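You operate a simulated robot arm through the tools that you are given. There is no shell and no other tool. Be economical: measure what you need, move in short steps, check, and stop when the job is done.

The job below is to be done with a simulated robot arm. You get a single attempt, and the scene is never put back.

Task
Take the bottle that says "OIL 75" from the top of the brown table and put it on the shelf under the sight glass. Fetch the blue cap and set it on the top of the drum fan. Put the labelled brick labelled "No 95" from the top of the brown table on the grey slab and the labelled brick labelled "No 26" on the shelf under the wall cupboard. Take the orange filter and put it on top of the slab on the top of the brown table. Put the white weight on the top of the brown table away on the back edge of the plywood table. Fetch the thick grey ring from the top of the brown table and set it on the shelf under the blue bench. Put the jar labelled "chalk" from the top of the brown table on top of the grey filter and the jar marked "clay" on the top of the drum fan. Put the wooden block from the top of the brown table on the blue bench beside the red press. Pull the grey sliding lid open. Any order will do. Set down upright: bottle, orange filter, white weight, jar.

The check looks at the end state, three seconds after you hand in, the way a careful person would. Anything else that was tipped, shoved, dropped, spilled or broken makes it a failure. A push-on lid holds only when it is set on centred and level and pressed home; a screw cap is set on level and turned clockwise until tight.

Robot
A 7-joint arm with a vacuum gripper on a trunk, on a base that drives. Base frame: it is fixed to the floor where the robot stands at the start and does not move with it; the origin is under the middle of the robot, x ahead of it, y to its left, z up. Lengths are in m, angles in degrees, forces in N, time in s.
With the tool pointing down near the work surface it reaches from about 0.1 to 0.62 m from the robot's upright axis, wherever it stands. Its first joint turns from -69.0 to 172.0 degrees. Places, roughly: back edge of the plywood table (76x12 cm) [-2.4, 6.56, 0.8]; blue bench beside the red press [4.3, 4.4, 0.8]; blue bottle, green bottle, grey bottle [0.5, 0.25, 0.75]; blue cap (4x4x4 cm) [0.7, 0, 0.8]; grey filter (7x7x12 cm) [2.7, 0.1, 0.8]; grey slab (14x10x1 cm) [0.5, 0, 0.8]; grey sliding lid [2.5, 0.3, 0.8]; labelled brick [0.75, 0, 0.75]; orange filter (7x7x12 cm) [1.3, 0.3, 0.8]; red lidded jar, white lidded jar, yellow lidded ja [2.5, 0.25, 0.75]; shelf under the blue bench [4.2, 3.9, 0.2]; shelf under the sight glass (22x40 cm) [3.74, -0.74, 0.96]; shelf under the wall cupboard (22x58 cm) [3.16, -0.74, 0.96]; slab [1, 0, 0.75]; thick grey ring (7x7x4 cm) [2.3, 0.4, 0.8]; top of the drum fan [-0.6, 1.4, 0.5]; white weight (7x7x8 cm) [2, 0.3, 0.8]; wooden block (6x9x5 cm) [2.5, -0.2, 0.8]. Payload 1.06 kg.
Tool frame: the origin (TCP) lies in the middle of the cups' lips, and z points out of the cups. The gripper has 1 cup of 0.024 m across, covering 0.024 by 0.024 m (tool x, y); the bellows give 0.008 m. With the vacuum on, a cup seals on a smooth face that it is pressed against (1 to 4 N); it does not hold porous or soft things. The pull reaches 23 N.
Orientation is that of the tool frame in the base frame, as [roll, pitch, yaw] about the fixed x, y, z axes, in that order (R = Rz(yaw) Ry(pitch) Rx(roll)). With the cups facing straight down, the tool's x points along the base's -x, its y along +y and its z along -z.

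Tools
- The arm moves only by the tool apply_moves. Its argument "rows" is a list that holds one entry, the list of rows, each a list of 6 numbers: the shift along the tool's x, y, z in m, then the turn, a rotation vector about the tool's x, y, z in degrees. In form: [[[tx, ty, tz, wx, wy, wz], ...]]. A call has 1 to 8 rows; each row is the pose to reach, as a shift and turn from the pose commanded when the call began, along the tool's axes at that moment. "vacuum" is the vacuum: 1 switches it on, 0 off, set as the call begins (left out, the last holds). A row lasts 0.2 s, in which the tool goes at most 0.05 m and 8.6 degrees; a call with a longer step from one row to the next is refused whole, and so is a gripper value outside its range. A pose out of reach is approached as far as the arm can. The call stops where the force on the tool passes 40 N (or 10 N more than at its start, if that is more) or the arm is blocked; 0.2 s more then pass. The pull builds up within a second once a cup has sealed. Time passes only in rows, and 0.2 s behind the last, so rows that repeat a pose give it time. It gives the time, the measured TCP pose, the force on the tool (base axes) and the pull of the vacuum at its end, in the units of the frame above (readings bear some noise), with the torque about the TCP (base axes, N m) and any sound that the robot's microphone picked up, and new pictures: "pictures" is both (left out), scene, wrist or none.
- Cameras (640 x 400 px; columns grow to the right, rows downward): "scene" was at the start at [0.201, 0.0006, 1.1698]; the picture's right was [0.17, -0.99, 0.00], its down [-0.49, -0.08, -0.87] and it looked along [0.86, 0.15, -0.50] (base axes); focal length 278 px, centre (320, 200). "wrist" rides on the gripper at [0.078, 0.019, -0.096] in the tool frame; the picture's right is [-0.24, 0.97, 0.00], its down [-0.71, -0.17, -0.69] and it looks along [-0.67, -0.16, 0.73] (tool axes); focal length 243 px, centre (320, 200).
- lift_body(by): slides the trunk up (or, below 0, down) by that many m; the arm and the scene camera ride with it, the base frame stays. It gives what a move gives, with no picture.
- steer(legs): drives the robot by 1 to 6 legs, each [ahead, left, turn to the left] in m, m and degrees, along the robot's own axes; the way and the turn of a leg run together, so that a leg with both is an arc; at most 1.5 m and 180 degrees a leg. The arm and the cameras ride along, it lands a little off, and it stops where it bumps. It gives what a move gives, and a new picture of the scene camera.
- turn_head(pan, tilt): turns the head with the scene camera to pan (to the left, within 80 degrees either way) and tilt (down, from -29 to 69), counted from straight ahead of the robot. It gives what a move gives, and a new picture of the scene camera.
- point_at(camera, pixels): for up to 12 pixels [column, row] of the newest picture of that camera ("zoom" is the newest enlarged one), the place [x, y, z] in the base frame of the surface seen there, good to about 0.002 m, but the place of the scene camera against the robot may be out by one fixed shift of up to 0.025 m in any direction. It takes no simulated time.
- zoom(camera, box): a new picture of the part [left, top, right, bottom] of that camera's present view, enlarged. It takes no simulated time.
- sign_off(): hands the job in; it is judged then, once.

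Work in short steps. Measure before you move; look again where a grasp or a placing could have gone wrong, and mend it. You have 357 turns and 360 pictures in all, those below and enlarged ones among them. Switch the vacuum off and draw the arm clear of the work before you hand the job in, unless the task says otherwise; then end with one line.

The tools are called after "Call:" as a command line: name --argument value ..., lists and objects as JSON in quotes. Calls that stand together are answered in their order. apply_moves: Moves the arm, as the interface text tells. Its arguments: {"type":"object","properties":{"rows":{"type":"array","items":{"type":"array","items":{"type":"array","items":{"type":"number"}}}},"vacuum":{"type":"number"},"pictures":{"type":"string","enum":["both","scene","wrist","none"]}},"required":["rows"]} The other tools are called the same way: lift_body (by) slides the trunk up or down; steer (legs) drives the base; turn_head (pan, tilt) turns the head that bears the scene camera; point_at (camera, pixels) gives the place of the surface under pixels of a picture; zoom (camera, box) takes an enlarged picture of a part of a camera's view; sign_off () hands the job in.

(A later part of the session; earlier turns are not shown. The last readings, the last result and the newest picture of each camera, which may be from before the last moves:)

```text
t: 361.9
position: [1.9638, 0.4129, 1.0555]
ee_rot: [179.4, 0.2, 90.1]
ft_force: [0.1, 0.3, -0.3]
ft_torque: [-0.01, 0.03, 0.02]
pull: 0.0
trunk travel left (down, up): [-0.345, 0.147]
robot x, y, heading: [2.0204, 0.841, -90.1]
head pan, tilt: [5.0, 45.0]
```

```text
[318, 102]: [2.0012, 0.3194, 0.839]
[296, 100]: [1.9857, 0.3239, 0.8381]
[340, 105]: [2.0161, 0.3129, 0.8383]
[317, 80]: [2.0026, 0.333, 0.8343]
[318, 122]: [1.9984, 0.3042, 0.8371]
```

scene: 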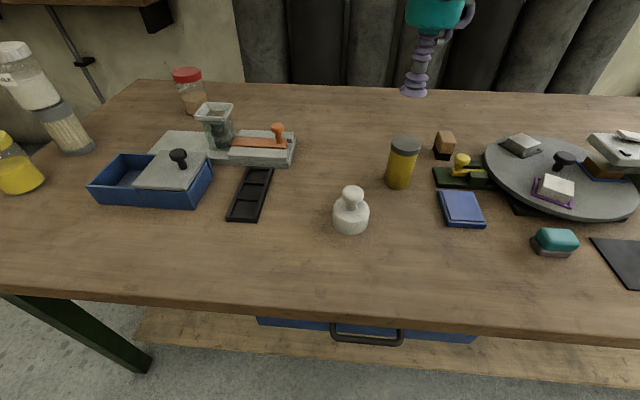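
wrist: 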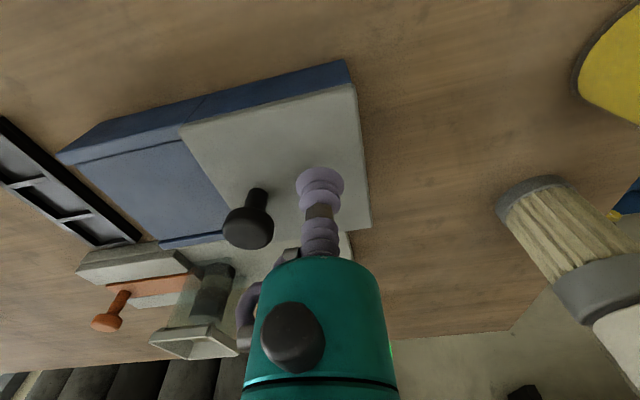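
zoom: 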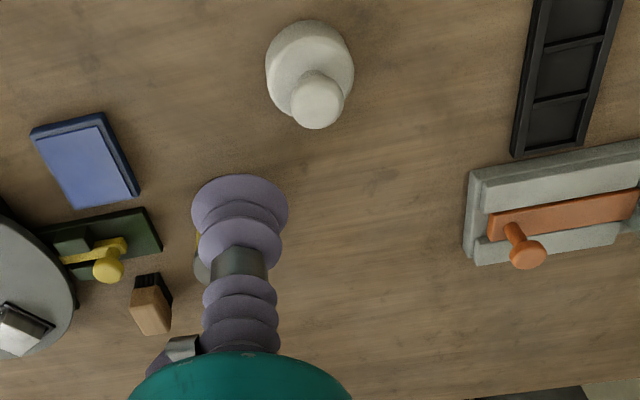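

Knob centre (2.001,0.318), top 0.839. I move over it to z≈0.87.

Call:
apply_moves --rows '[[[-0.03, 0.01, 0.02, 0, 0, 0], [-0.06, 0.025, 0.05, 0, 0, 0], [-0.09, 0.037, 0.08, 0, 0, 0], [-0.095, 0.037, 0.125, 0, 0, 0], [-0.095, 0.037, 0.165, 0, 0, 0], [-0.095, 0.037, 0.185, 0, 0, 0], [-0.095, 0.037, 0.185, 0, 0, 0]]]' --pictures "wrist"

```text
t: 363.5
position: [2.003, 0.3174, 0.8712]
ee_rot: [179.4, 0.2, 90.0]
ft_force: [0.4, 1.6, 0.3]
ft_torque: [0.03, -0.03, 0.0]
pull: 0.0
trunk travel left (down, up): [-0.345, 0.147]
robot x, y, heading: [2.0187, 0.8381, -90.1]
head pan, tilt: [5.0, 45.0]
```

wrist: 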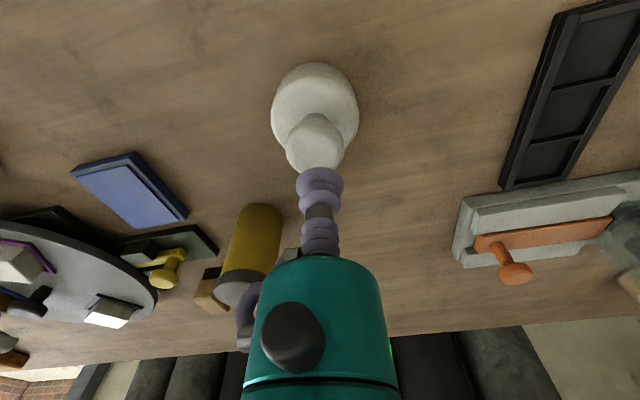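

Call:
point_at --camera "wrist" --pixels '[[315, 148], [288, 152], [343, 150], [315, 122], [300, 130], [330, 128]]'

```text
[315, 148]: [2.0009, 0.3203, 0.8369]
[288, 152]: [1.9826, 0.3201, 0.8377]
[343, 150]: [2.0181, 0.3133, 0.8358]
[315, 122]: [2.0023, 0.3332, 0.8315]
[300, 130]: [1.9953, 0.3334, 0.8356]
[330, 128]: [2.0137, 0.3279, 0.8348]
```

Centre ≈(2.000,0.317). Vacuum on, descend.

Call:
apply_moves --rows '[[[0, -0.0025, 0.018, 0, 0, 0], [0, -0.0025, 0.029, 0, 0, 0], [0, -0.0025, 0.034, 0, 0, 0], [0, -0.0025, 0.037, 0, 0, 0], [0, -0.0025, 0.037, 0, 0, 0], [0, -0.0025, 0.037, 0, 0, 0]]]' --vacuum 1 --pictures "none"

```text
t: 364.9
position: [2.0013, 0.3177, 0.8364]
ee_rot: [179.2, 0.3, 90.1]
ft_force: [-0.4, -0.7, 17.0]
ft_torque: [0.03, 0.04, -0.08]
pull: 22.9
trunk travel left (down, up): [-0.345, 0.147]
robot x, y, heading: [2.019, 0.8404, -90.2]
head pan, tilt: [5.0, 45.0]
```

Sealed. I lift and read the weight.

Call:
apply_moves --rows '[[[0, 0, -0.008, 0, 0, 0], [0, 0, -0.03, 0, 0, 0], [0, 0, -0.06, 0, 0, 0], [0.02, 0, -0.1, 0, 0, 0], [0.05, 0, -0.135, 0, 0, 0], [0.08, 0, -0.17, 0, 0, 0], [0.1, 0, -0.2, 0, 0, 0], [0.1, 0, -0.2, 0, 0, 0]]]' --pictures "scene"

```text
t: 366.7
position: [1.9985, 0.4163, 1.0341]
ee_rot: [179.4, 0.2, 89.9]
ft_force: [1.2, -0.6, -10.3]
ft_torque: [0.04, -0.01, -0.05]
pull: 22.9
trunk travel left (down, up): [-0.345, 0.147]
robot x, y, heading: [2.0186, 0.8386, -90.0]
head pan, tilt: [5.0, 45.0]
```

scene: 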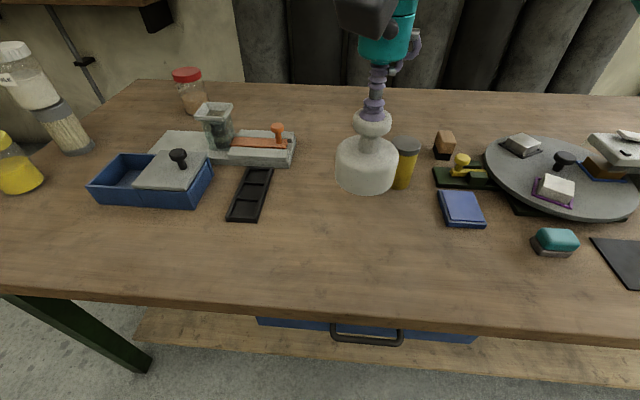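

The weight is about 1 kg, held with 23 N of pull. I back off, move into the open floor and turn to face +y to survey the way to the plywood table.

Call:
steer --legs '[[-0.4, 0, 0], [0, -1.1, 0], [0, 0, -90], [0, 0, -60]]'

Call:
turn_head --pan 20 --tilt 15

```text
t: 385.2
position: [0.7293, 1.6291, 1.0336]
ee_rot: [179.4, 0.2, -61.1]
ft_force: [0.4, -1.1, -10.3]
ft_torque: [-0.05, 0.01, 0.01]
pull: 23.6
trunk travel left (down, up): [-0.345, 0.147]
robot x, y, heading: [0.916, 1.2488, 119.1]
head pan, tilt: [5.0, 45.0]
```

scene: 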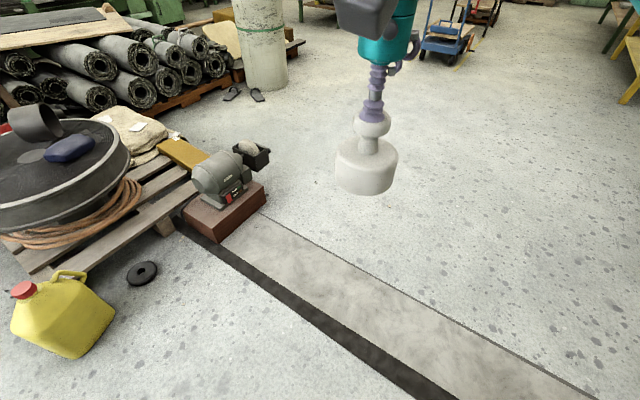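

```text
t: 386.2
position: [0.7314, 1.6288, 1.0327]
ee_rot: [179.4, 0.2, -61.1]
ft_force: [0.9, -1.2, -9.6]
ft_torque: [-0.03, 0.01, 0.01]
pull: 22.8
trunk travel left (down, up): [-0.345, 0.147]
robot x, y, heading: [0.9188, 1.2477, 118.9]
head pan, tilt: [20.0, 15.0]
```

scene: 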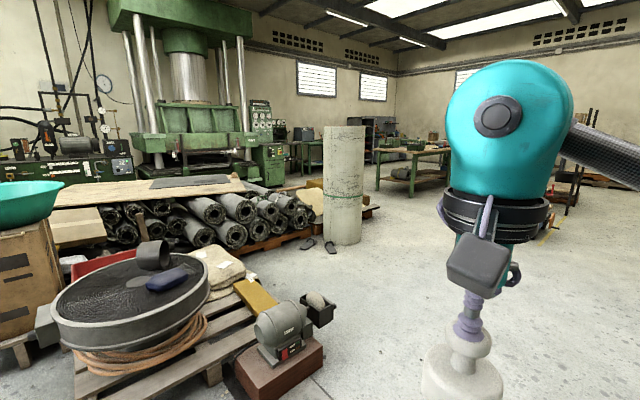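

I zoom on the far table (plywood, ≈(410,155)) and measure obstacles on the way.

Call:
zoom --camera "scene" --box '[280, 80, 460, 250]'

Call:
point_at --camera "scene" --pixels '[[343, 242], [380, 154], [445, 150], [410, 165], [382, 188], [413, 197], [340, 272], [410, 150], [135, 260], [190, 280], [330, 247]]'

Call:
turn_head --pan -20 --tilt 12

```text
2.35 times, centred on (370, 165) of scene
```

zoom: 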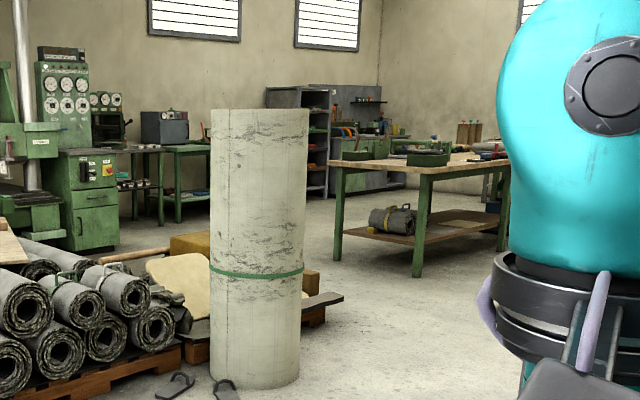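

```text
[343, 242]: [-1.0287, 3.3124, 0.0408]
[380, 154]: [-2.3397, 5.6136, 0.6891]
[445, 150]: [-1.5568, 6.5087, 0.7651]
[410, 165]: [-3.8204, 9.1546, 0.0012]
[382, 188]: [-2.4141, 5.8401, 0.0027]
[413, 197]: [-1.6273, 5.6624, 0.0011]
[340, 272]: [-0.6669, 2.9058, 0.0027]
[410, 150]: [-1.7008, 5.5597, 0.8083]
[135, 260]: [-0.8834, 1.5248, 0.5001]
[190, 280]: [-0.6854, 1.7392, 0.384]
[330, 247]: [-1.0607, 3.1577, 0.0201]
```

```text
t: 387.3
position: [0.7303, 1.6296, 1.0317]
ee_rot: [179.4, 0.2, -61.2]
ft_force: [0.0, 0.6, -10.5]
ft_torque: [-0.01, -0.06, -0.03]
pull: 22.5
trunk travel left (down, up): [-0.345, 0.147]
robot x, y, heading: [0.9141, 1.2508, 118.9]
head pan, tilt: [-20.0, 12.0]
```

scene: 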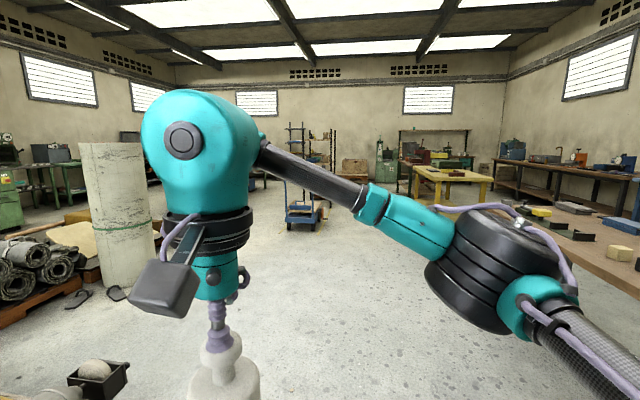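

I measure the blue cart and other floor obstacles ahead.

Call:
point_at --camera "scene" --pixels '[[300, 225], [288, 228], [320, 228], [415, 205], [260, 185], [118, 290], [60, 190], [340, 250]]'

```text
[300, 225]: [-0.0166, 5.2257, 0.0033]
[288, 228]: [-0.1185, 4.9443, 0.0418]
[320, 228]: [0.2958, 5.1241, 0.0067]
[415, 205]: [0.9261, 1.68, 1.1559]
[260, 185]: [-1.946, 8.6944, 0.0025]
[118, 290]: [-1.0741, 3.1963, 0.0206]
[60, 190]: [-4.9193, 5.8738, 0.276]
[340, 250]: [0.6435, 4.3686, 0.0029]
```

The way is clear along the present heading. I drive 3 m ahead and look at the table.

Call:
steer --legs '[[1.5, 0, 0], [1.5, 0, 0]]'

Call:
turn_head --pan 25 --tilt 18

```text
t: 401.6
position: [-0.6947, 4.2372, 1.0336]
ee_rot: [179.3, 0.1, -61.3]
ft_force: [-0.6, 0.5, -11.5]
ft_torque: [-0.03, -0.01, 0.01]
pull: 22.9
trunk travel left (down, up): [-0.345, 0.147]
robot x, y, heading: [-0.5066, 3.8555, 118.7]
head pan, tilt: [-20.0, 12.0]
```

scene: 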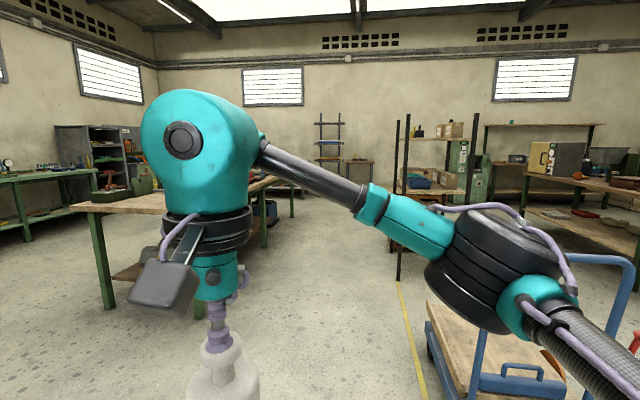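

```text
t: 402.7
position: [-0.6948, 4.2371, 1.0322]
ee_rot: [179.4, 0.2, -61.4]
ft_force: [-0.3, 0.1, -10.7]
ft_torque: [-0.05, 0.01, 0.02]
pull: 23.1
trunk travel left (down, up): [-0.345, 0.147]
robot x, y, heading: [-0.5074, 3.8559, 118.7]
head pan, tilt: [25.0, 18.0]
```

scene: 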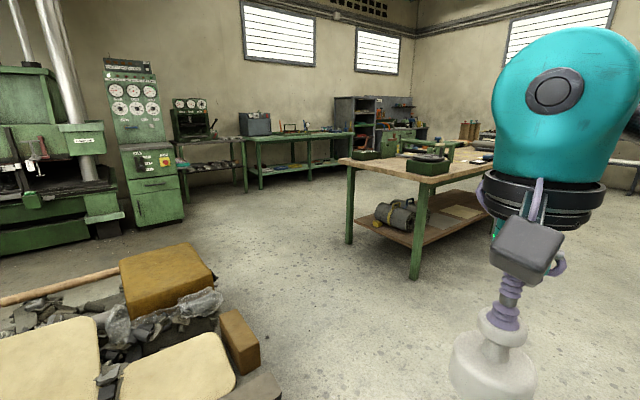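

Call:
zoom --camera "scene" --box '[320, 100, 520, 290]'

Call:
point_at --camera "scene" --pixels '[[340, 163], [430, 187], [490, 165], [418, 272], [350, 240], [430, 160], [475, 160], [460, 150], [480, 212], [400, 245]]'

```text
2.11 times, centred on (420, 195) of scene
```

zoom: 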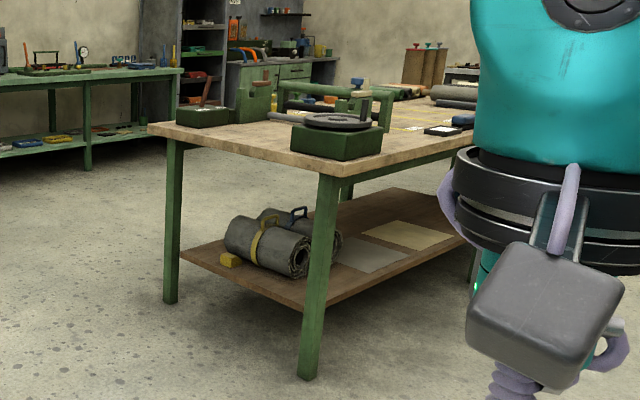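

```text
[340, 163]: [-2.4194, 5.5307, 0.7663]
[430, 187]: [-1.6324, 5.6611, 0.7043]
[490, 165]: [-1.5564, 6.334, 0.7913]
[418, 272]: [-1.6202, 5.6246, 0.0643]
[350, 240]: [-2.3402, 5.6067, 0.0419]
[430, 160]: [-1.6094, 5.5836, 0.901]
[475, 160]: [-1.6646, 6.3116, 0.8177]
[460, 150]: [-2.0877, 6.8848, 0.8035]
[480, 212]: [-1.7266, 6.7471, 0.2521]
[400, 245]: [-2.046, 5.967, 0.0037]
```

The table spans x -2.42…-1.55, y 5.53…~7.6, so its "back edge" at (-2.4,6.56) is the far (-x) long side. I measure the free lane beyond it.

Call:
point_at --camera "scene" --pixels '[[262, 190], [350, 172], [248, 190], [250, 395], [255, 375], [180, 225], [330, 150], [300, 180], [225, 310], [300, 230]]'

```text
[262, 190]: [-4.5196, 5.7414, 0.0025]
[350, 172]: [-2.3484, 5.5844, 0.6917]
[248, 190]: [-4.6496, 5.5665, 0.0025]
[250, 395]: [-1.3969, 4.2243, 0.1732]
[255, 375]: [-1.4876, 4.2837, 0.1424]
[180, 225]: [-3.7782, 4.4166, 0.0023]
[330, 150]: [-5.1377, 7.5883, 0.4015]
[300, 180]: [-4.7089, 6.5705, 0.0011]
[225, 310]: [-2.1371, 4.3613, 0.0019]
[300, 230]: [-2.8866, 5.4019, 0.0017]
```

I drive around the near end of the table to its far side.

Call:
steer --legs '[[1.08, -0.19, 0], [0, 0, 61.3], [1.5, 0, 0], [0.6, 0, 0], [0, 0, -90]]'

Call:
turn_head --pan -35 --tilt 20

```text
t: 425.0
position: [-2.9504, 5.3476, 1.0326]
ee_rot: [179.3, 0.1, -91.0]
ft_force: [-0.3, 0.5, -8.9]
ft_torque: [-0.06, 0.01, -0.02]
pull: 23.2
trunk travel left (down, up): [-0.345, 0.147]
robot x, y, heading: [-2.9806, 4.9205, 89.3]
head pan, tilt: [25.0, 18.0]
```

scene: 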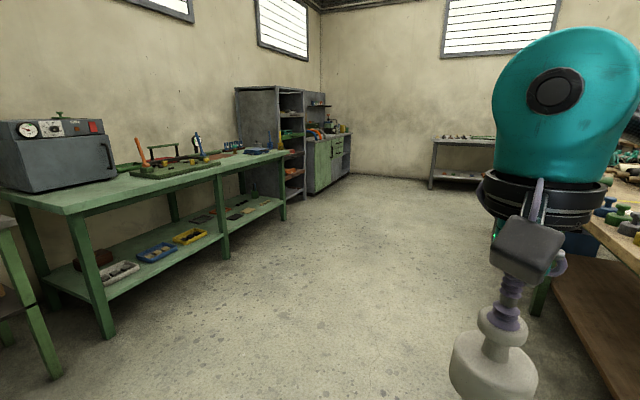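

```text
t: 426.3
position: [-2.9501, 5.3477, 1.0329]
ee_rot: [179.4, 0.1, -91.0]
ft_force: [0.0, -1.1, -10.4]
ft_torque: [-0.05, 0.04, -0.02]
pull: 22.7
trunk travel left (down, up): [-0.345, 0.147]
robot x, y, heading: [-2.9772, 4.9279, 89.0]
head pan, tilt: [-35.0, 20.0]
```

scene: 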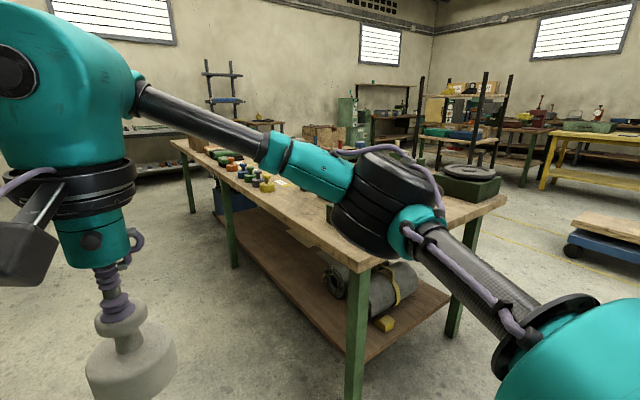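

I advance along the back side to y≈6.5 and turn to face the table.

Call:
steer --legs '[[1.45, 0.05, 0], [0.15, 0, 0], [0, 0, -89]]'

Call:
turn_head --pan 5 --tilt 35

```text
t: 438.3
position: [-2.58, 6.5405, 1.0331]
ee_rot: [179.5, 0.1, -178.0]
ft_force: [0.2, -0.6, -10.3]
ft_torque: [-0.01, 0.03, 0.01]
pull: 23.0
trunk travel left (down, up): [-0.345, 0.147]
robot x, y, heading: [-3.0041, 6.5446, 2.0]
head pan, tilt: [-35.0, 20.0]
```

scene: 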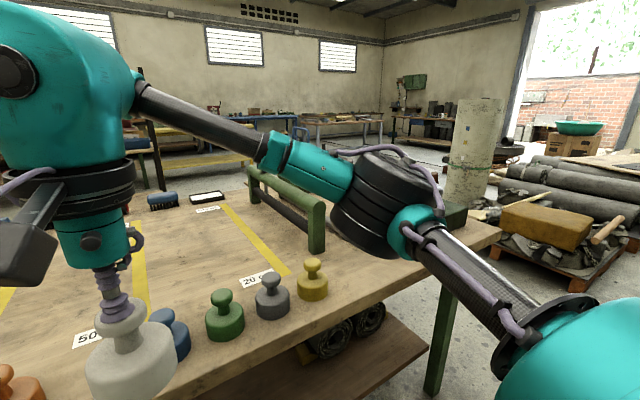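

```text
t: 439.4
position: [-2.5804, 6.5396, 1.0326]
ee_rot: [179.4, 0.1, -178.1]
ft_force: [0.1, -0.4, -9.4]
ft_torque: [0.0, 0.02, 0.0]
pull: 22.7
trunk travel left (down, up): [-0.345, 0.147]
robot x, y, heading: [-3.0007, 6.5462, 2.1]
head pan, tilt: [5.0, 35.0]
```

scene: 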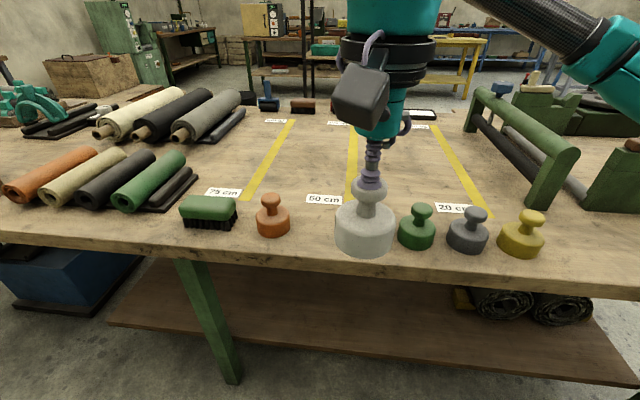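

A row of weights stands on this edge, with a gap between orange (272) and the hidden blue one. I measure them.

Call:
point_at --camera "scene" --pixels '[[271, 199], [422, 209], [475, 214], [531, 218], [310, 225], [318, 240], [272, 232], [300, 250], [320, 215], [208, 225]]'

Call:
zoom --camera "wrist" --box '[0, 0, 640, 400]'

```text
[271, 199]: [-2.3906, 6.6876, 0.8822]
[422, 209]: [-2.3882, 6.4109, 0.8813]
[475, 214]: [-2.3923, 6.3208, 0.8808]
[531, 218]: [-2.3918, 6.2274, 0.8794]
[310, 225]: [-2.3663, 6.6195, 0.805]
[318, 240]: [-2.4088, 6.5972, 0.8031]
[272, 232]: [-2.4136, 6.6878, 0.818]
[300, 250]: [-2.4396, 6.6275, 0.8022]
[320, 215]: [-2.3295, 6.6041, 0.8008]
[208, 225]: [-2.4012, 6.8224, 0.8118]
```

```text
1.00 times, centred on (320, 200) of wrist (not enlarged: the box is as wide or as high as the picture)
```

zoom: 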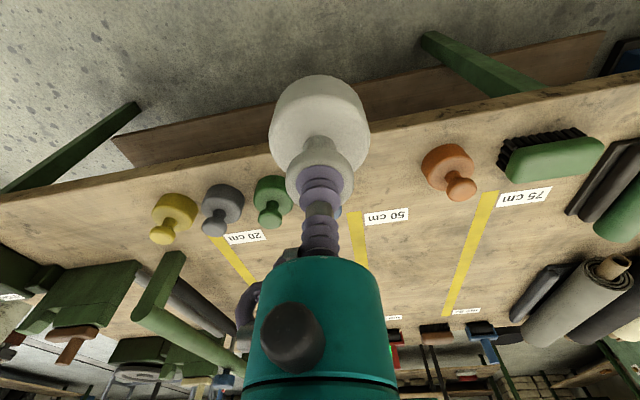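

I verify the offset with the wrist camera on the orange and green knobs.

Call:
point_at --camera "zoom" --pixels '[[461, 190], [268, 215], [214, 230], [163, 238], [448, 160], [400, 180]]'

```text
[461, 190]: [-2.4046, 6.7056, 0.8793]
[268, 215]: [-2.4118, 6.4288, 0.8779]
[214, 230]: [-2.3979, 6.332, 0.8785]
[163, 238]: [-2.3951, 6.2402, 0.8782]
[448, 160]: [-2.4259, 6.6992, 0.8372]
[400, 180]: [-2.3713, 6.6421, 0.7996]
```

Gap centre (true) ≈(-2.403,6.611). I nudge the base so the gap is straight ahead and within reach.

Call:
steer --legs '[[0.05, 0.06, -2]]'

```text
t: 440.6
position: [-2.531, 6.5859, 1.0335]
ee_rot: [179.4, 0.1, 179.9]
ft_force: [-1.0, -0.2, -9.8]
ft_torque: [0.01, 0.03, -0.03]
pull: 22.9
trunk travel left (down, up): [-0.345, 0.147]
robot x, y, heading: [-2.9532, 6.6073, -0.3]
head pan, tilt: [5.0, 35.0]
```

scene: 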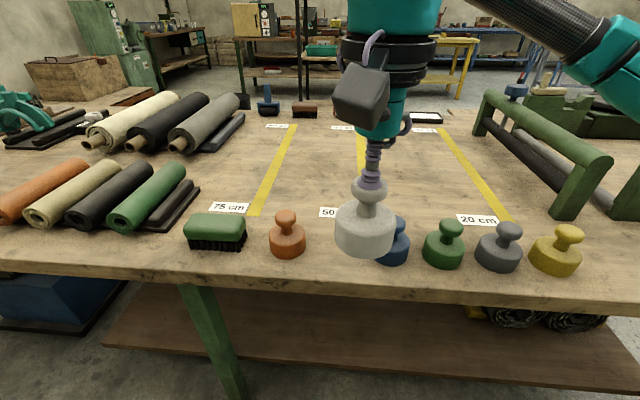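

Blue weight is visible; the gap is confirmed. I move over it and lower to z≈0.90.

Call:
apply_moves --rows '[[[-0.04, 0.008, 0, 0, 0, 0], [-0.08, 0.016, 0, 0, 0, 0], [-0.12, 0.025, 0, 0, 0, 0], [-0.128, 0.025, 0.03, 0, 0, 0], [-0.128, 0.025, 0.07, 0, 0, 0], [-0.128, 0.025, 0.11, 0, 0, 0], [-0.128, 0.025, 0.13, 0, 0, 0], [-0.128, 0.025, 0.13, 0, 0, 0]]]' --pictures "both"

```text
t: 442.4
position: [-2.4031, 6.611, 0.9023]
ee_rot: [179.4, 0.2, 179.8]
ft_force: [-0.8, -0.1, -11.0]
ft_torque: [0.01, 0.03, -0.02]
pull: 22.9
trunk travel left (down, up): [-0.345, 0.147]
robot x, y, heading: [-2.9573, 6.6048, -0.1]
head pan, tilt: [5.0, 35.0]
```

scene: 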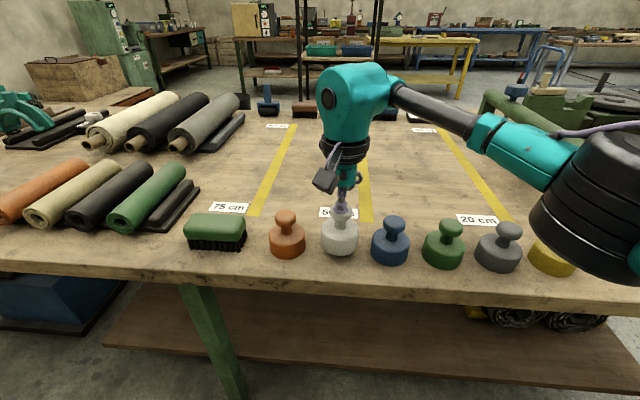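
wrist: 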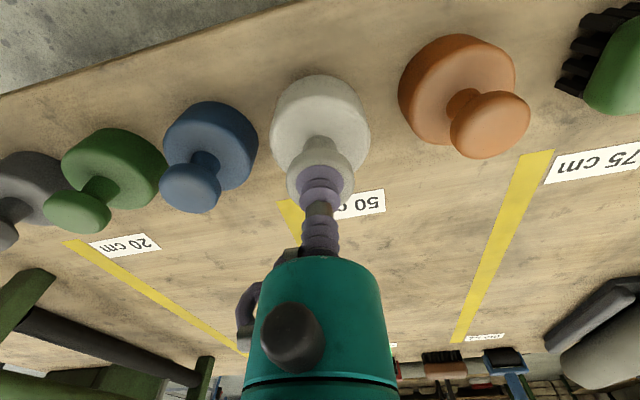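

Nicely in the gap. I lower to contact (≈0.8765).

Call:
apply_moves --rows '[[[0, 0, 0.012, 0, 0, 0], [0, 0, 0.02, 0, 0, 0], [0, 0, 0.025, 0, 0, 0], [0, 0, 0.027, 0, 0, 0], [0, 0, 0.027, 0, 0, 0]]]' --pictures "none"

```text
t: 443.6
position: [-2.404, 6.612, 0.8782]
ee_rot: [179.3, 0.2, 179.9]
ft_force: [-5.7, 3.4, 13.6]
ft_torque: [-0.17, -0.13, -0.01]
pull: 23.0
trunk travel left (down, up): [-0.345, 0.147]
robot x, y, heading: [-2.9524, 6.6049, -0.2]
head pan, tilt: [5.0, 35.0]
```

In contact. I ease 2 mm, release, rise and look.

Call:
apply_moves --rows '[[[0, 0, -0.002, 0, 0, 0], [0, 0, -0.002, 0, 0, 0], [0, 0, -0.002, 0, 0, 0], [0, 0, -0.002, 0, 0, 0], [0, 0, -0.008, 0, 0, 0], [0, 0, -0.04, 0, 0, 0], [0.02, 0, -0.085, 0, 0, 0], [0.06, 0, -0.11, 0, 0, 0]]]' --vacuum 0 --pictures "none"

Call:
apply_moves --rows '[[[0.04, 0, -0.025, 0, 0, 0], [0.08, 0, -0.05, 0, 0, 0], [0.1, 0, -0.09, 0, 0, 0], [0.1, 0, -0.12, 0, 0, 0]]]' --pictures "scene"

```text
t: 445.4
position: [-2.4635, 6.6104, 0.987]
ee_rot: [179.4, 0.0, 180.0]
ft_force: [-0.7, -0.3, 0.3]
ft_torque: [0.03, 0.0, -0.05]
pull: 0.0
trunk travel left (down, up): [-0.345, 0.147]
robot x, y, heading: [-2.9546, 6.6062, -0.1]
head pan, tilt: [5.0, 35.0]
```

```text
t: 446.4
position: [-2.5625, 6.6103, 1.1073]
ee_rot: [179.5, 0.2, 179.9]
ft_force: [-0.2, -1.2, 0.0]
ft_torque: [-0.01, -0.01, -0.02]
pull: 0.0
trunk travel left (down, up): [-0.345, 0.147]
robot x, y, heading: [-2.956, 6.6116, -0.2]
head pan, tilt: [5.0, 35.0]
```

scene: 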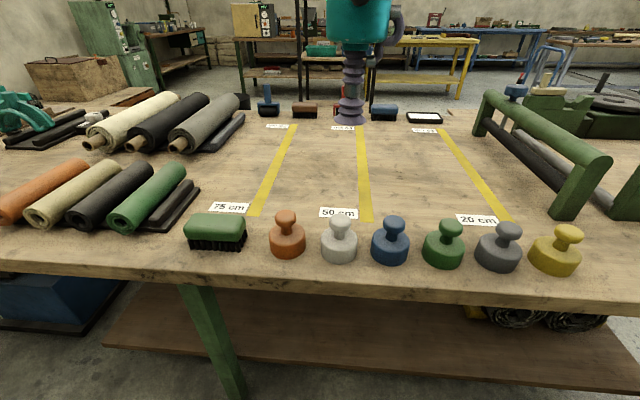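

White weight stands in the row. I drive back toward the brown table for the orange filter.

Call:
steer --legs '[[-0.03, -1.45, 0], [0, -0.23, 0], [1.5, 0, 0], [0.78, 0, 0]]'

Call:
steer --legs '[[0.63, -1.25, 0], [0.63, -1.25, 0], [0.55, -1.1, 0]]'

```text
t: 472.6
position: [-0.2712, 4.9351, 1.1065]
ee_rot: [179.4, 0.2, -179.3]
ft_force: [0.7, -0.1, 0.1]
ft_torque: [-0.02, 0.01, 0.04]
pull: 0.1
trunk travel left (down, up): [-0.345, 0.147]
robot x, y, heading: [-0.6613, 4.9236, 0.7]
head pan, tilt: [5.0, 35.0]
```

scene: 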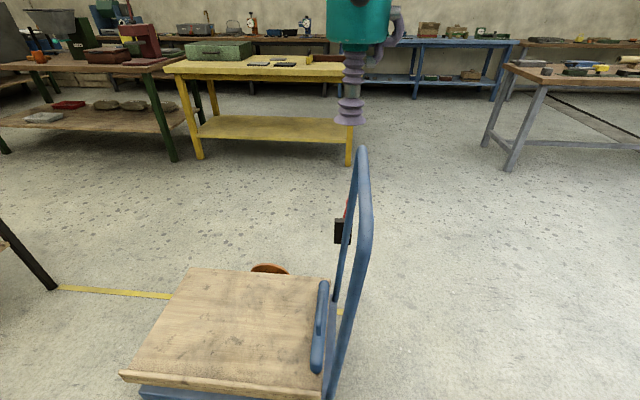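

```text
t: 504.1
position: [1.584, 1.3608, 1.1072]
ee_rot: [179.5, 0.3, -179.9]
ft_force: [0.9, 0.2, 0.2]
ft_torque: [-0.04, -0.01, 0.03]
pull: 0.1
trunk travel left (down, up): [-0.345, 0.147]
robot x, y, heading: [1.1917, 1.3584, -0.1]
head pan, tilt: [5.0, 35.0]
```

scene: 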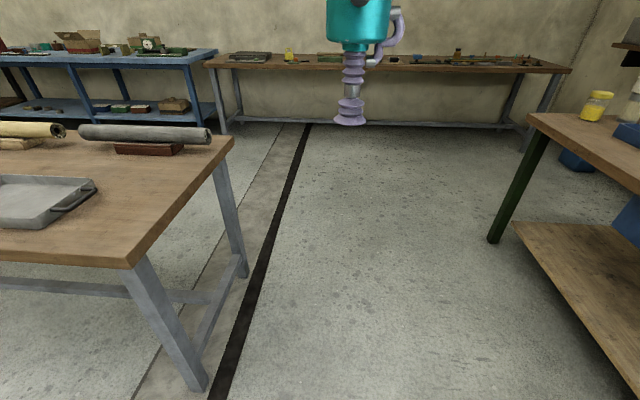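

I turn to face the brown table and approach at x≈1.15.

Call:
steer --legs '[[0, 0, -90], [0.45, 0, 0]]'

Call:
turn_head --pan 0 --tilt 38

```text
t: 510.6
position: [1.2002, 0.5224, 1.1062]
ee_rot: [179.3, 0.1, 90.6]
ft_force: [0.7, -0.4, 0.1]
ft_torque: [0.01, 0.0, 0.02]
pull: 0.1
trunk travel left (down, up): [-0.345, 0.147]
robot x, y, heading: [1.1911, 0.9116, -89.8]
head pan, tilt: [5.0, 35.0]
```

scene: 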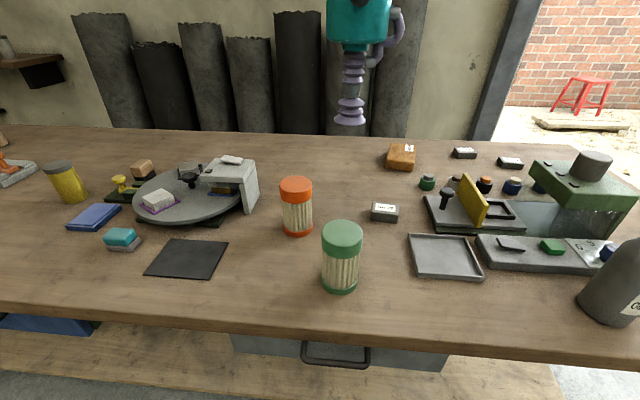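

```text
t: 511.3
position: [1.1999, 0.5228, 1.1058]
ee_rot: [179.4, 0.3, 90.5]
ft_force: [-0.2, 0.2, 0.5]
ft_torque: [-0.02, -0.01, -0.02]
pull: 0.0
trunk travel left (down, up): [-0.345, 0.147]
robot x, y, heading: [1.193, 0.9183, -89.6]
head pan, tilt: [0.0, 38.0]
```

scene: 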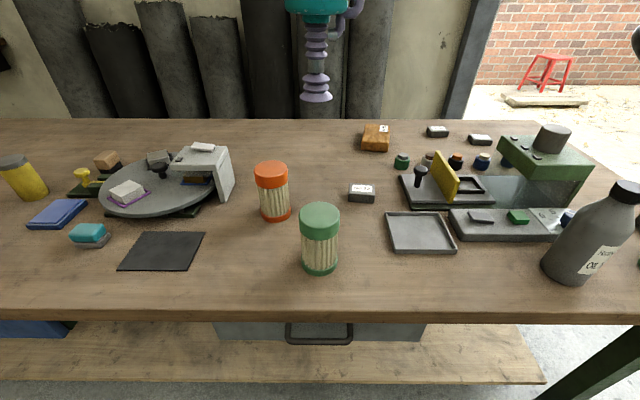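

I measure the slab (brown, No 50), the orange filter, and table edge.

Call:
zoom --camera "scene" --box '[240, 110, 420, 240]'

Call:
point_at --camera "scene" --pixels '[[366, 126], [388, 126], [387, 142], [363, 142], [375, 135], [270, 168], [285, 165], [258, 175], [275, 195], [320, 307], [318, 322]]'

```text
3.08 times, centred on (330, 175) of scene
```

zoom: 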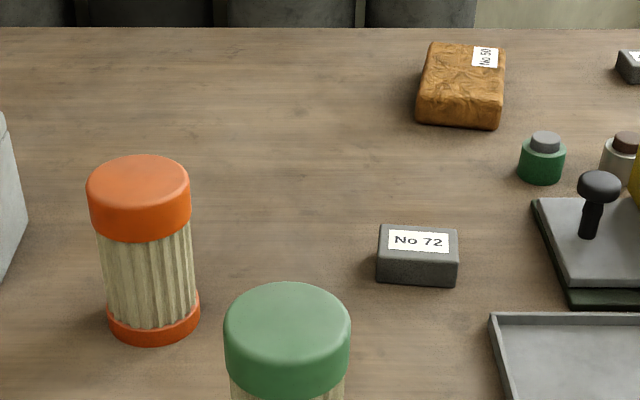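

```text
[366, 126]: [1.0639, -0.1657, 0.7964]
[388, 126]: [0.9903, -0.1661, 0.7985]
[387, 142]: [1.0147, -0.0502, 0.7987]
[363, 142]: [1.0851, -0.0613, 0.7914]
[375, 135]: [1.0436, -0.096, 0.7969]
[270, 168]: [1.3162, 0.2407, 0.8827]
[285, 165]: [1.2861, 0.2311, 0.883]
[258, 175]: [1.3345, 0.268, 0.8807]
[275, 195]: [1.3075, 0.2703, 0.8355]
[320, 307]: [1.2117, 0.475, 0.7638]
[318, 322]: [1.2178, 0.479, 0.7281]
```

The slab's true centre is ≈(1.028,-0.09), out of tool-down reach from here; a horizontal tool adds ~0.2 m, so I'll grip the filter by its orange top band from the side. I bring the tool to horizontal (camera to the left) in the air first.

Call:
point_at --camera "scene" --pixels '[[319, 212], [302, 218], [337, 218], [272, 180], [320, 235], [360, 188]]'

Call:
apply_moves --rows '[[[0.01, 0, 0, 0, 0, 8.5], [0.02, 0, 0, 0, 0, 17], [0.03, 0, 0, 0, 0, 25.5], [0.03, 0, 0, 0, 0, 34], [0.03, 0, 0, 0, 0, 42.5], [0.03, 0, 0, 0, 0, 51], [0.03, 0, 0, 0, 0, 59.5], [0.03, 0, 0, 0, 0, 68]]]' --pictures "none"

Call:
apply_moves --rows '[[[0, 0, 0, 0, 0, 8.5], [0, 0, 0, 0, 0, 17], [0, 0, 0, 0, 0, 22.5]]]' --pictures "none"

Call:
apply_moves --rows '[[[0, 0.01, 0, -8.5, 0, 0], [0, 0.02, 0, -17, 0, 0], [0, 0.03, 0, -25.5, 0, 0], [0, 0.05, 0, -34, 0, 0], [0, 0.06, 0, -42.5, 0, 0], [0, 0.07, 0, -51, 0, 0], [0, 0.08, 0, -59.5, 0, 0], [0, 0.09, 0, -68, 0, 0]]]' --pictures "none"

Call:
apply_moves --rows '[[[0, 0, 0, -8.5, 0, 0], [0, 0, 0, -17, 0, 0], [0, 0, 0, -21.7, 0, 0]]]' --pictures "scene"

```text
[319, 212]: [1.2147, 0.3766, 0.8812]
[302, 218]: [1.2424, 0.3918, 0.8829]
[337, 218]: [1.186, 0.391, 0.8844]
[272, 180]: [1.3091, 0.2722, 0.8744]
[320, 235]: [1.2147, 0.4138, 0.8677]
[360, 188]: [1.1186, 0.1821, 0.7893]
```

```text
t: 513.1
position: [1.2012, 0.5526, 1.107]
ee_rot: [179.6, -0.5, 22.3]
ft_force: [0.1, -0.4, 0.0]
ft_torque: [-0.04, 0.0, 0.01]
pull: 0.0
trunk travel left (down, up): [-0.345, 0.147]
robot x, y, heading: [1.1944, 0.9139, -89.4]
head pan, tilt: [0.0, 38.0]
```

```text
t: 513.9
position: [1.2, 0.5538, 1.1056]
ee_rot: [179.7, -0.6, -0.2]
ft_force: [-0.5, 0.6, 0.5]
ft_torque: [-0.02, 0.05, 0.0]
pull: 0.2
trunk travel left (down, up): [-0.345, 0.147]
robot x, y, heading: [1.1888, 0.9139, -89.4]
head pan, tilt: [0.0, 38.0]
```

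```text
t: 515.7
position: [1.2001, 0.4629, 1.1072]
ee_rot: [111.7, -0.6, 0.1]
ft_force: [-0.5, 0.4, -1.3]
ft_torque: [-0.04, 0.0, -0.01]
pull: 0.1
trunk travel left (down, up): [-0.345, 0.147]
robot x, y, heading: [1.1939, 0.9186, -89.6]
head pan, tilt: [0.0, 38.0]
```

```text
t: 516.5
position: [1.2, 0.4633, 1.1079]
ee_rot: [90.0, -0.5, 0.0]
ft_force: [0.4, -0.6, 0.0]
ft_torque: [0.0, 0.0, -0.02]
pull: 0.1
trunk travel left (down, up): [-0.345, 0.147]
robot x, y, heading: [1.1973, 0.9134, -89.4]
head pan, tilt: [0.0, 38.0]
```

scene: 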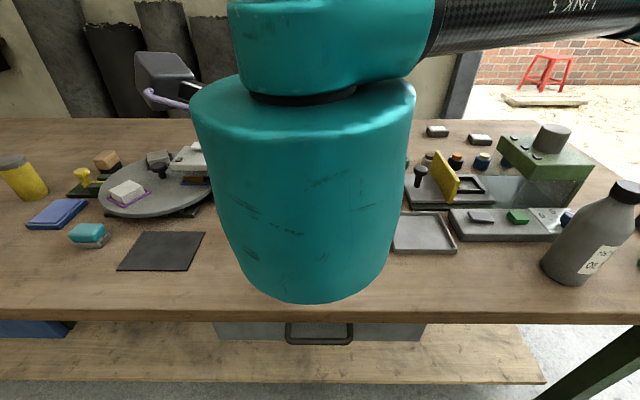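

Horizontal. I now test how far the arm extends forward at this height.

Call:
apply_moves --rows '[[[0, 0, 0.048, 0, 0, 0], [0, 0, 0.096, 0, 0, 0], [0, 0, 0.144, 0, 0, 0], [0, 0, 0.192, 0, 0, 0], [0, 0, 0.24, 0, 0, 0], [0, 0, 0.288, 0, 0, 0], [0, 0, 0.336, 0, 0, 0], [0, 0, 0.384, 0, 0, 0]]]' --pictures "scene"

```text
t: 518.3
position: [1.1961, 0.1124, 1.1026]
ee_rot: [90.2, -0.5, 0.1]
ft_force: [-0.6, -0.6, -1.1]
ft_torque: [-0.01, 0.0, 0.01]
pull: 0.1
out of reach, approached as far as the arm can: row 8
trunk travel left (down, up): [-0.345, 0.147]
robot x, y, heading: [1.1956, 0.9138, -89.6]
head pan, tilt: [0.0, 38.0]
```

scene: 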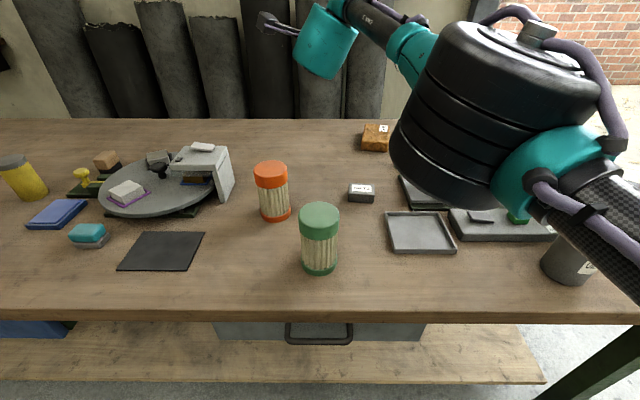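

Horizontal reach is 0.80 m. I check where the drum is when extended, since I'll need the trunk about 0.2 m lower for placing.

Call:
point_at --camera "scene" --pixels '[[400, 170], [450, 190], [480, 110], [540, 60], [440, 80], [490, 200], [420, 45], [455, 185]]'

```text
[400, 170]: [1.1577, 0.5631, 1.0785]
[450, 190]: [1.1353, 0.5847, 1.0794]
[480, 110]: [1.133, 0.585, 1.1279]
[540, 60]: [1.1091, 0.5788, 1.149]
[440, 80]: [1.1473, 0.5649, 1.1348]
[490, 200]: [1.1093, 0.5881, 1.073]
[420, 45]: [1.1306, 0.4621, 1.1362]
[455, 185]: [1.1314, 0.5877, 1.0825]
```

Drum would stay off the table. The green filter stands close, so I'll approach the orange one at a 20° angle from the +x side. I retract, shift the base left and yaw the tool.

Call:
apply_moves --rows '[[[0, 0, -0.045, 0, -4, 0], [0, 0, -0.09, 0, -8, 0], [0, 0, -0.135, 0, -12, 0], [0.0, 0, -0.18, 0, -16, 0], [0.0, 0, -0.2, 0, -20, 0], [0.0, 0, -0.2, 0, -20, 0]]]' --pictures "none"

Call:
steer --legs '[[0, 0.17, -0.4]]'

Call:
zoom --camera "wrist" --box '[0, 0, 640, 400]'

```text
t: 519.7
position: [1.1955, 0.3103, 1.1048]
ee_rot: [90.3, -0.4, -20.1]
ft_force: [0.4, -0.1, -0.5]
ft_torque: [-0.03, -0.01, -0.03]
pull: 0.1
trunk travel left (down, up): [-0.345, 0.147]
robot x, y, heading: [1.1952, 0.9145, -89.5]
head pan, tilt: [0.0, 38.0]
```

```text
t: 521.8
position: [1.3589, 0.31, 1.1044]
ee_rot: [90.3, -0.5, -20.5]
ft_force: [0.1, 0.2, 0.2]
ft_torque: [0.0, 0.0, 0.03]
pull: 0.1
trunk travel left (down, up): [-0.345, 0.147]
robot x, y, heading: [1.3661, 0.9142, -89.9]
head pan, tilt: [0.0, 38.0]
```

scene: 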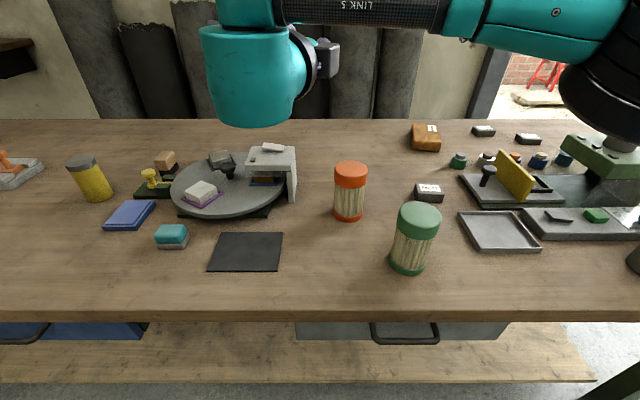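

```text
1.00 times, centred on (320, 200) of wrist (not enlarged: the box is as wide or as high as the picture)
```

zoom: 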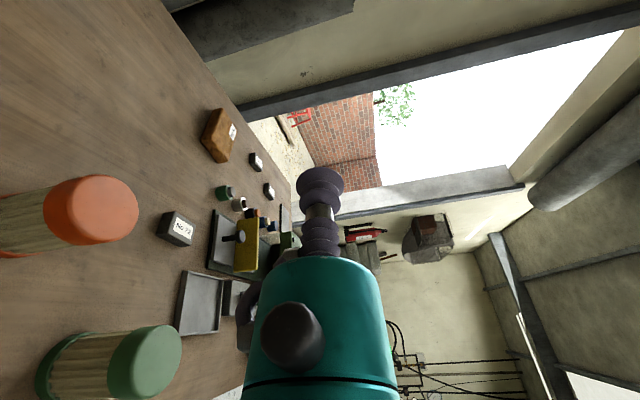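

I measure the orange filter's top from this wrist view.

Call:
point_at --camera "zoom" --pixels '[[100, 208], [70, 205], [132, 208], [100, 180], [95, 240], [55, 215], [150, 360], [165, 345]]'

Call:
point_at --camera "scene" --pixels '[[351, 168], [336, 172], [367, 172], [351, 186], [419, 212]]'

```text
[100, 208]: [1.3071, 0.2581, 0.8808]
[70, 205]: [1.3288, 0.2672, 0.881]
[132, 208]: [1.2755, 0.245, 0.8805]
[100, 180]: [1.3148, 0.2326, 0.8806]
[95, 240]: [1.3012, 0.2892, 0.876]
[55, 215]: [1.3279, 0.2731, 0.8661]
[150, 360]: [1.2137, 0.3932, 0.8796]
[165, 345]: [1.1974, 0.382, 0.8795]
```

```text
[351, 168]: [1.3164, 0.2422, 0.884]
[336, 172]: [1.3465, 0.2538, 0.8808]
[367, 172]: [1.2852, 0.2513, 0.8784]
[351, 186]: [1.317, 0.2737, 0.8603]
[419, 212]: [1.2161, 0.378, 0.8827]
```

Orange filter: centre ≈(1.304,0.259), r≈32 mm, top 0.881. I lower the trunk 9 cm and move to a stand-off 7 cm in front of the band at z≈0.861.

Call:
lift_body --by -0.09

Call:
apply_moves --rows '[[[-0.017, 0, -0.03, 0, 0, 0], [-0.0345, 0, -0.0364, 0, 0, 0], [-0.0345, -0.045, -0.0364, 0, 0, 0], [-0.0345, -0.09, -0.0364, 0, 0, 0], [-0.0345, -0.13, -0.0364, 0, 0, 0], [-0.0345, -0.153, -0.0364, 0, 0, 0], [-0.0345, -0.153, -0.0364, 0, 0, 0]]]' --pictures "both"

```text
t: 523.0
position: [1.3585, 0.3112, 1.0153]
ee_rot: [90.3, -0.5, -20.5]
ft_force: [0.1, -0.5, 1.6]
ft_torque: [0.01, 0.0, 0.0]
pull: 0.0
trunk travel left (down, up): [-0.255, 0.237]
robot x, y, heading: [1.3576, 0.9183, -89.8]
head pan, tilt: [0.0, 38.0]
```

```text
t: 524.6
position: [1.3416, 0.3562, 0.8611]
ee_rot: [90.3, -0.5, -20.5]
ft_force: [-0.7, -0.5, -0.3]
ft_torque: [0.01, 0.01, 0.0]
pull: 0.0
trunk travel left (down, up): [-0.255, 0.237]
robot x, y, heading: [1.3621, 0.9114, -90.0]
head pan, tilt: [0.0, 38.0]
```

scene: 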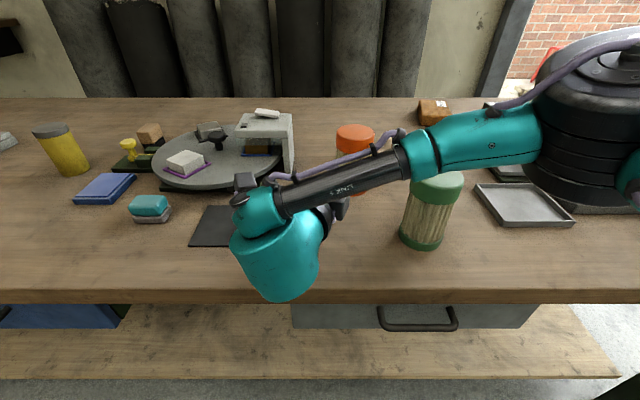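
wrist: 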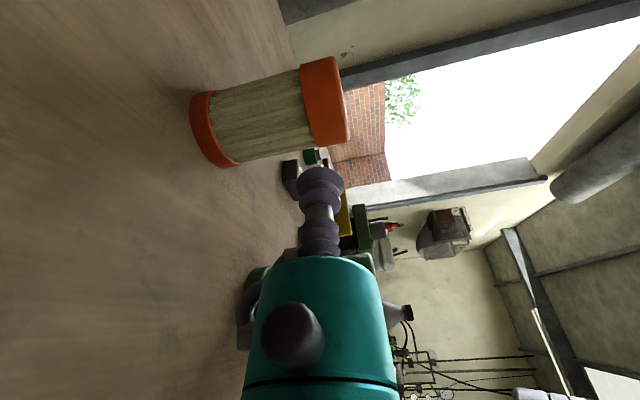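

I check that the forearm above the green filter has clearance, and measure the band side ahead of the cup.

Call:
point_at --camera "scene" --pixels '[[425, 165], [440, 168], [400, 175], [470, 165], [430, 190], [540, 185]]'

Call:
point_at --camera "wrist" --pixels '[[325, 105], [310, 75], [340, 135], [330, 120], [320, 140], [345, 110], [300, 100]]'

```text
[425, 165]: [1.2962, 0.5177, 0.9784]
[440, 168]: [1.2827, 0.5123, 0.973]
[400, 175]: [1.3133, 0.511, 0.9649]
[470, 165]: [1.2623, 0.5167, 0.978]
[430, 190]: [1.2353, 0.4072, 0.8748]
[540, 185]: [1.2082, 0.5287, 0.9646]
```

```text
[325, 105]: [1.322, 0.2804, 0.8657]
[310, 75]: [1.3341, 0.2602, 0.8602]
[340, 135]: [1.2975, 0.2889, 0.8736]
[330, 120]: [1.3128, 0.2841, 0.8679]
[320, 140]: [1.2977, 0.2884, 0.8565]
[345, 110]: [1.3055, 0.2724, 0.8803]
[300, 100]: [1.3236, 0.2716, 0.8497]
```

Clear. I advance along the tool axis with the vacuum on; contact expected after ≈74 mm.

Call:
apply_moves --rows '[[[-0.003, 0.001, 0.035, 0, 0, 0], [-0.003, 0.001, 0.06, 0, 0, 0], [-0.003, 0.001, 0.07, 0, 0, 0], [-0.003, 0.001, 0.074, 0, 0, 0], [-0.003, 0.001, 0.077, 0, 0, 0], [-0.003, 0.001, 0.077, 0, 0, 0], [-0.003, 0.001, 0.077, 0, 0, 0]]]' --vacuum 1 --pictures "none"

```text
t: 526.2
position: [1.312, 0.286, 0.8626]
ee_rot: [90.4, -0.4, -20.5]
ft_force: [0.7, 1.0, 0.6]
ft_torque: [-0.03, 0.01, 0.02]
pull: 22.6
trunk travel left (down, up): [-0.255, 0.237]
robot x, y, heading: [1.3635, 0.9153, -89.7]
head pan, tilt: [0.0, 38.0]
```

Sealed at 22.6 N with little push. I lift slowly 8 cm and look.

Call:
apply_moves --rows '[[[0, 0.006, 0, 0, 0, 0], [0, 0.02, 0, 0, 0, 0], [0, 0.045, 0, 0, 0, 0], [0, 0.08, 0, 0, 0, 0], [0, 0.08, 0, 0, 0, 0]]]' --pictures "wrist"

```text
t: 527.4
position: [1.3092, 0.2847, 0.9417]
ee_rot: [90.3, -0.6, -20.5]
ft_force: [-0.3, 0.1, -2.3]
ft_torque: [0.09, -0.03, 0.01]
pull: 23.2
trunk travel left (down, up): [-0.255, 0.237]
robot x, y, heading: [1.3646, 0.9148, -90.0]
head pan, tilt: [0.0, 38.0]
```

wrist: 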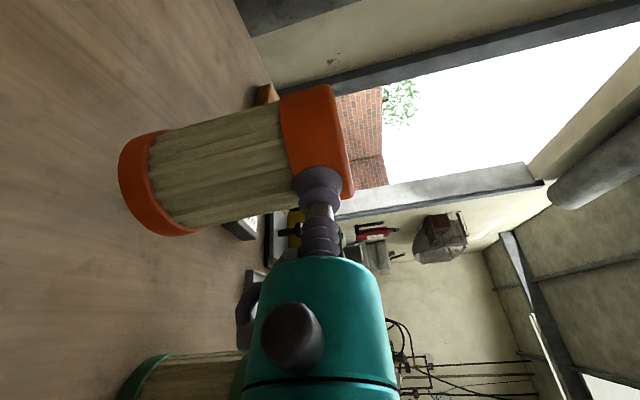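

Held well. I raise the trunk 10 cm and move the base right to x≈1.03.

Call:
lift_body --by 0.1

Call:
steer --legs '[[0, -0.33, 0]]'

Call:
apply_moves --rows '[[[0, 0, 0, 0, 5, 0], [0, 0, 0, 0, 10, 0], [0, 0, 0, 0, 15, 0], [0, 0, 0, 0, 20.5, 0], [0, 0, 0, 0, 20.5, 0]]]' --pictures "scene"

```text
t: 528.8
position: [1.3116, 0.285, 1.0405]
ee_rot: [90.3, -0.6, -20.5]
ft_force: [0.3, -0.1, -2.3]
ft_torque: [0.12, -0.03, 0.04]
pull: 23.0
trunk travel left (down, up): [-0.355, 0.137]
robot x, y, heading: [1.3621, 0.9144, -89.8]
head pan, tilt: [0.0, 38.0]
```

```text
t: 532.2
position: [0.9776, 0.2853, 1.0426]
ee_rot: [90.3, -0.5, -20.5]
ft_force: [0.7, 0.2, -3.3]
ft_torque: [0.12, -0.01, -0.01]
pull: 22.7
trunk travel left (down, up): [-0.355, 0.137]
robot x, y, heading: [1.0303, 0.9135, -89.8]
head pan, tilt: [0.0, 38.0]
```

scene: 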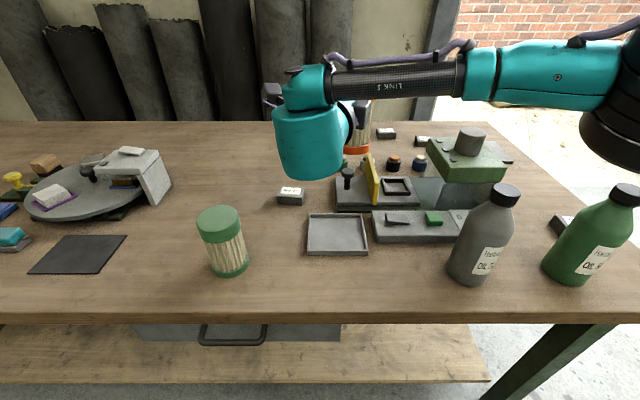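

```text
t: 533.5
position: [0.9763, 0.2868, 1.0417]
ee_rot: [90.2, -0.7, 0.1]
ft_force: [0.4, -0.5, -3.7]
ft_torque: [0.11, 0.02, 0.01]
pull: 23.0
trunk travel left (down, up): [-0.355, 0.137]
robot x, y, heading: [1.0289, 0.918, -90.0]
head pan, tilt: [0.0, 38.0]
```

scene: 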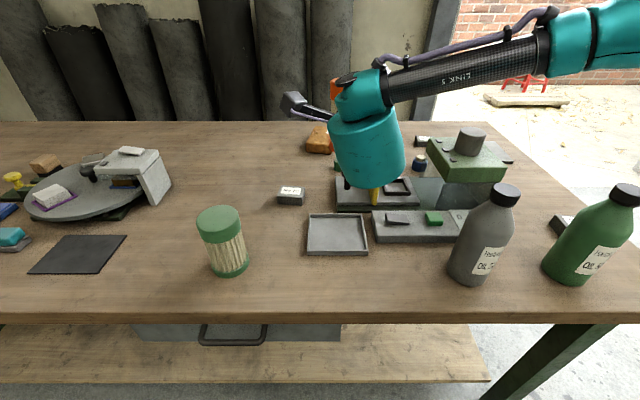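

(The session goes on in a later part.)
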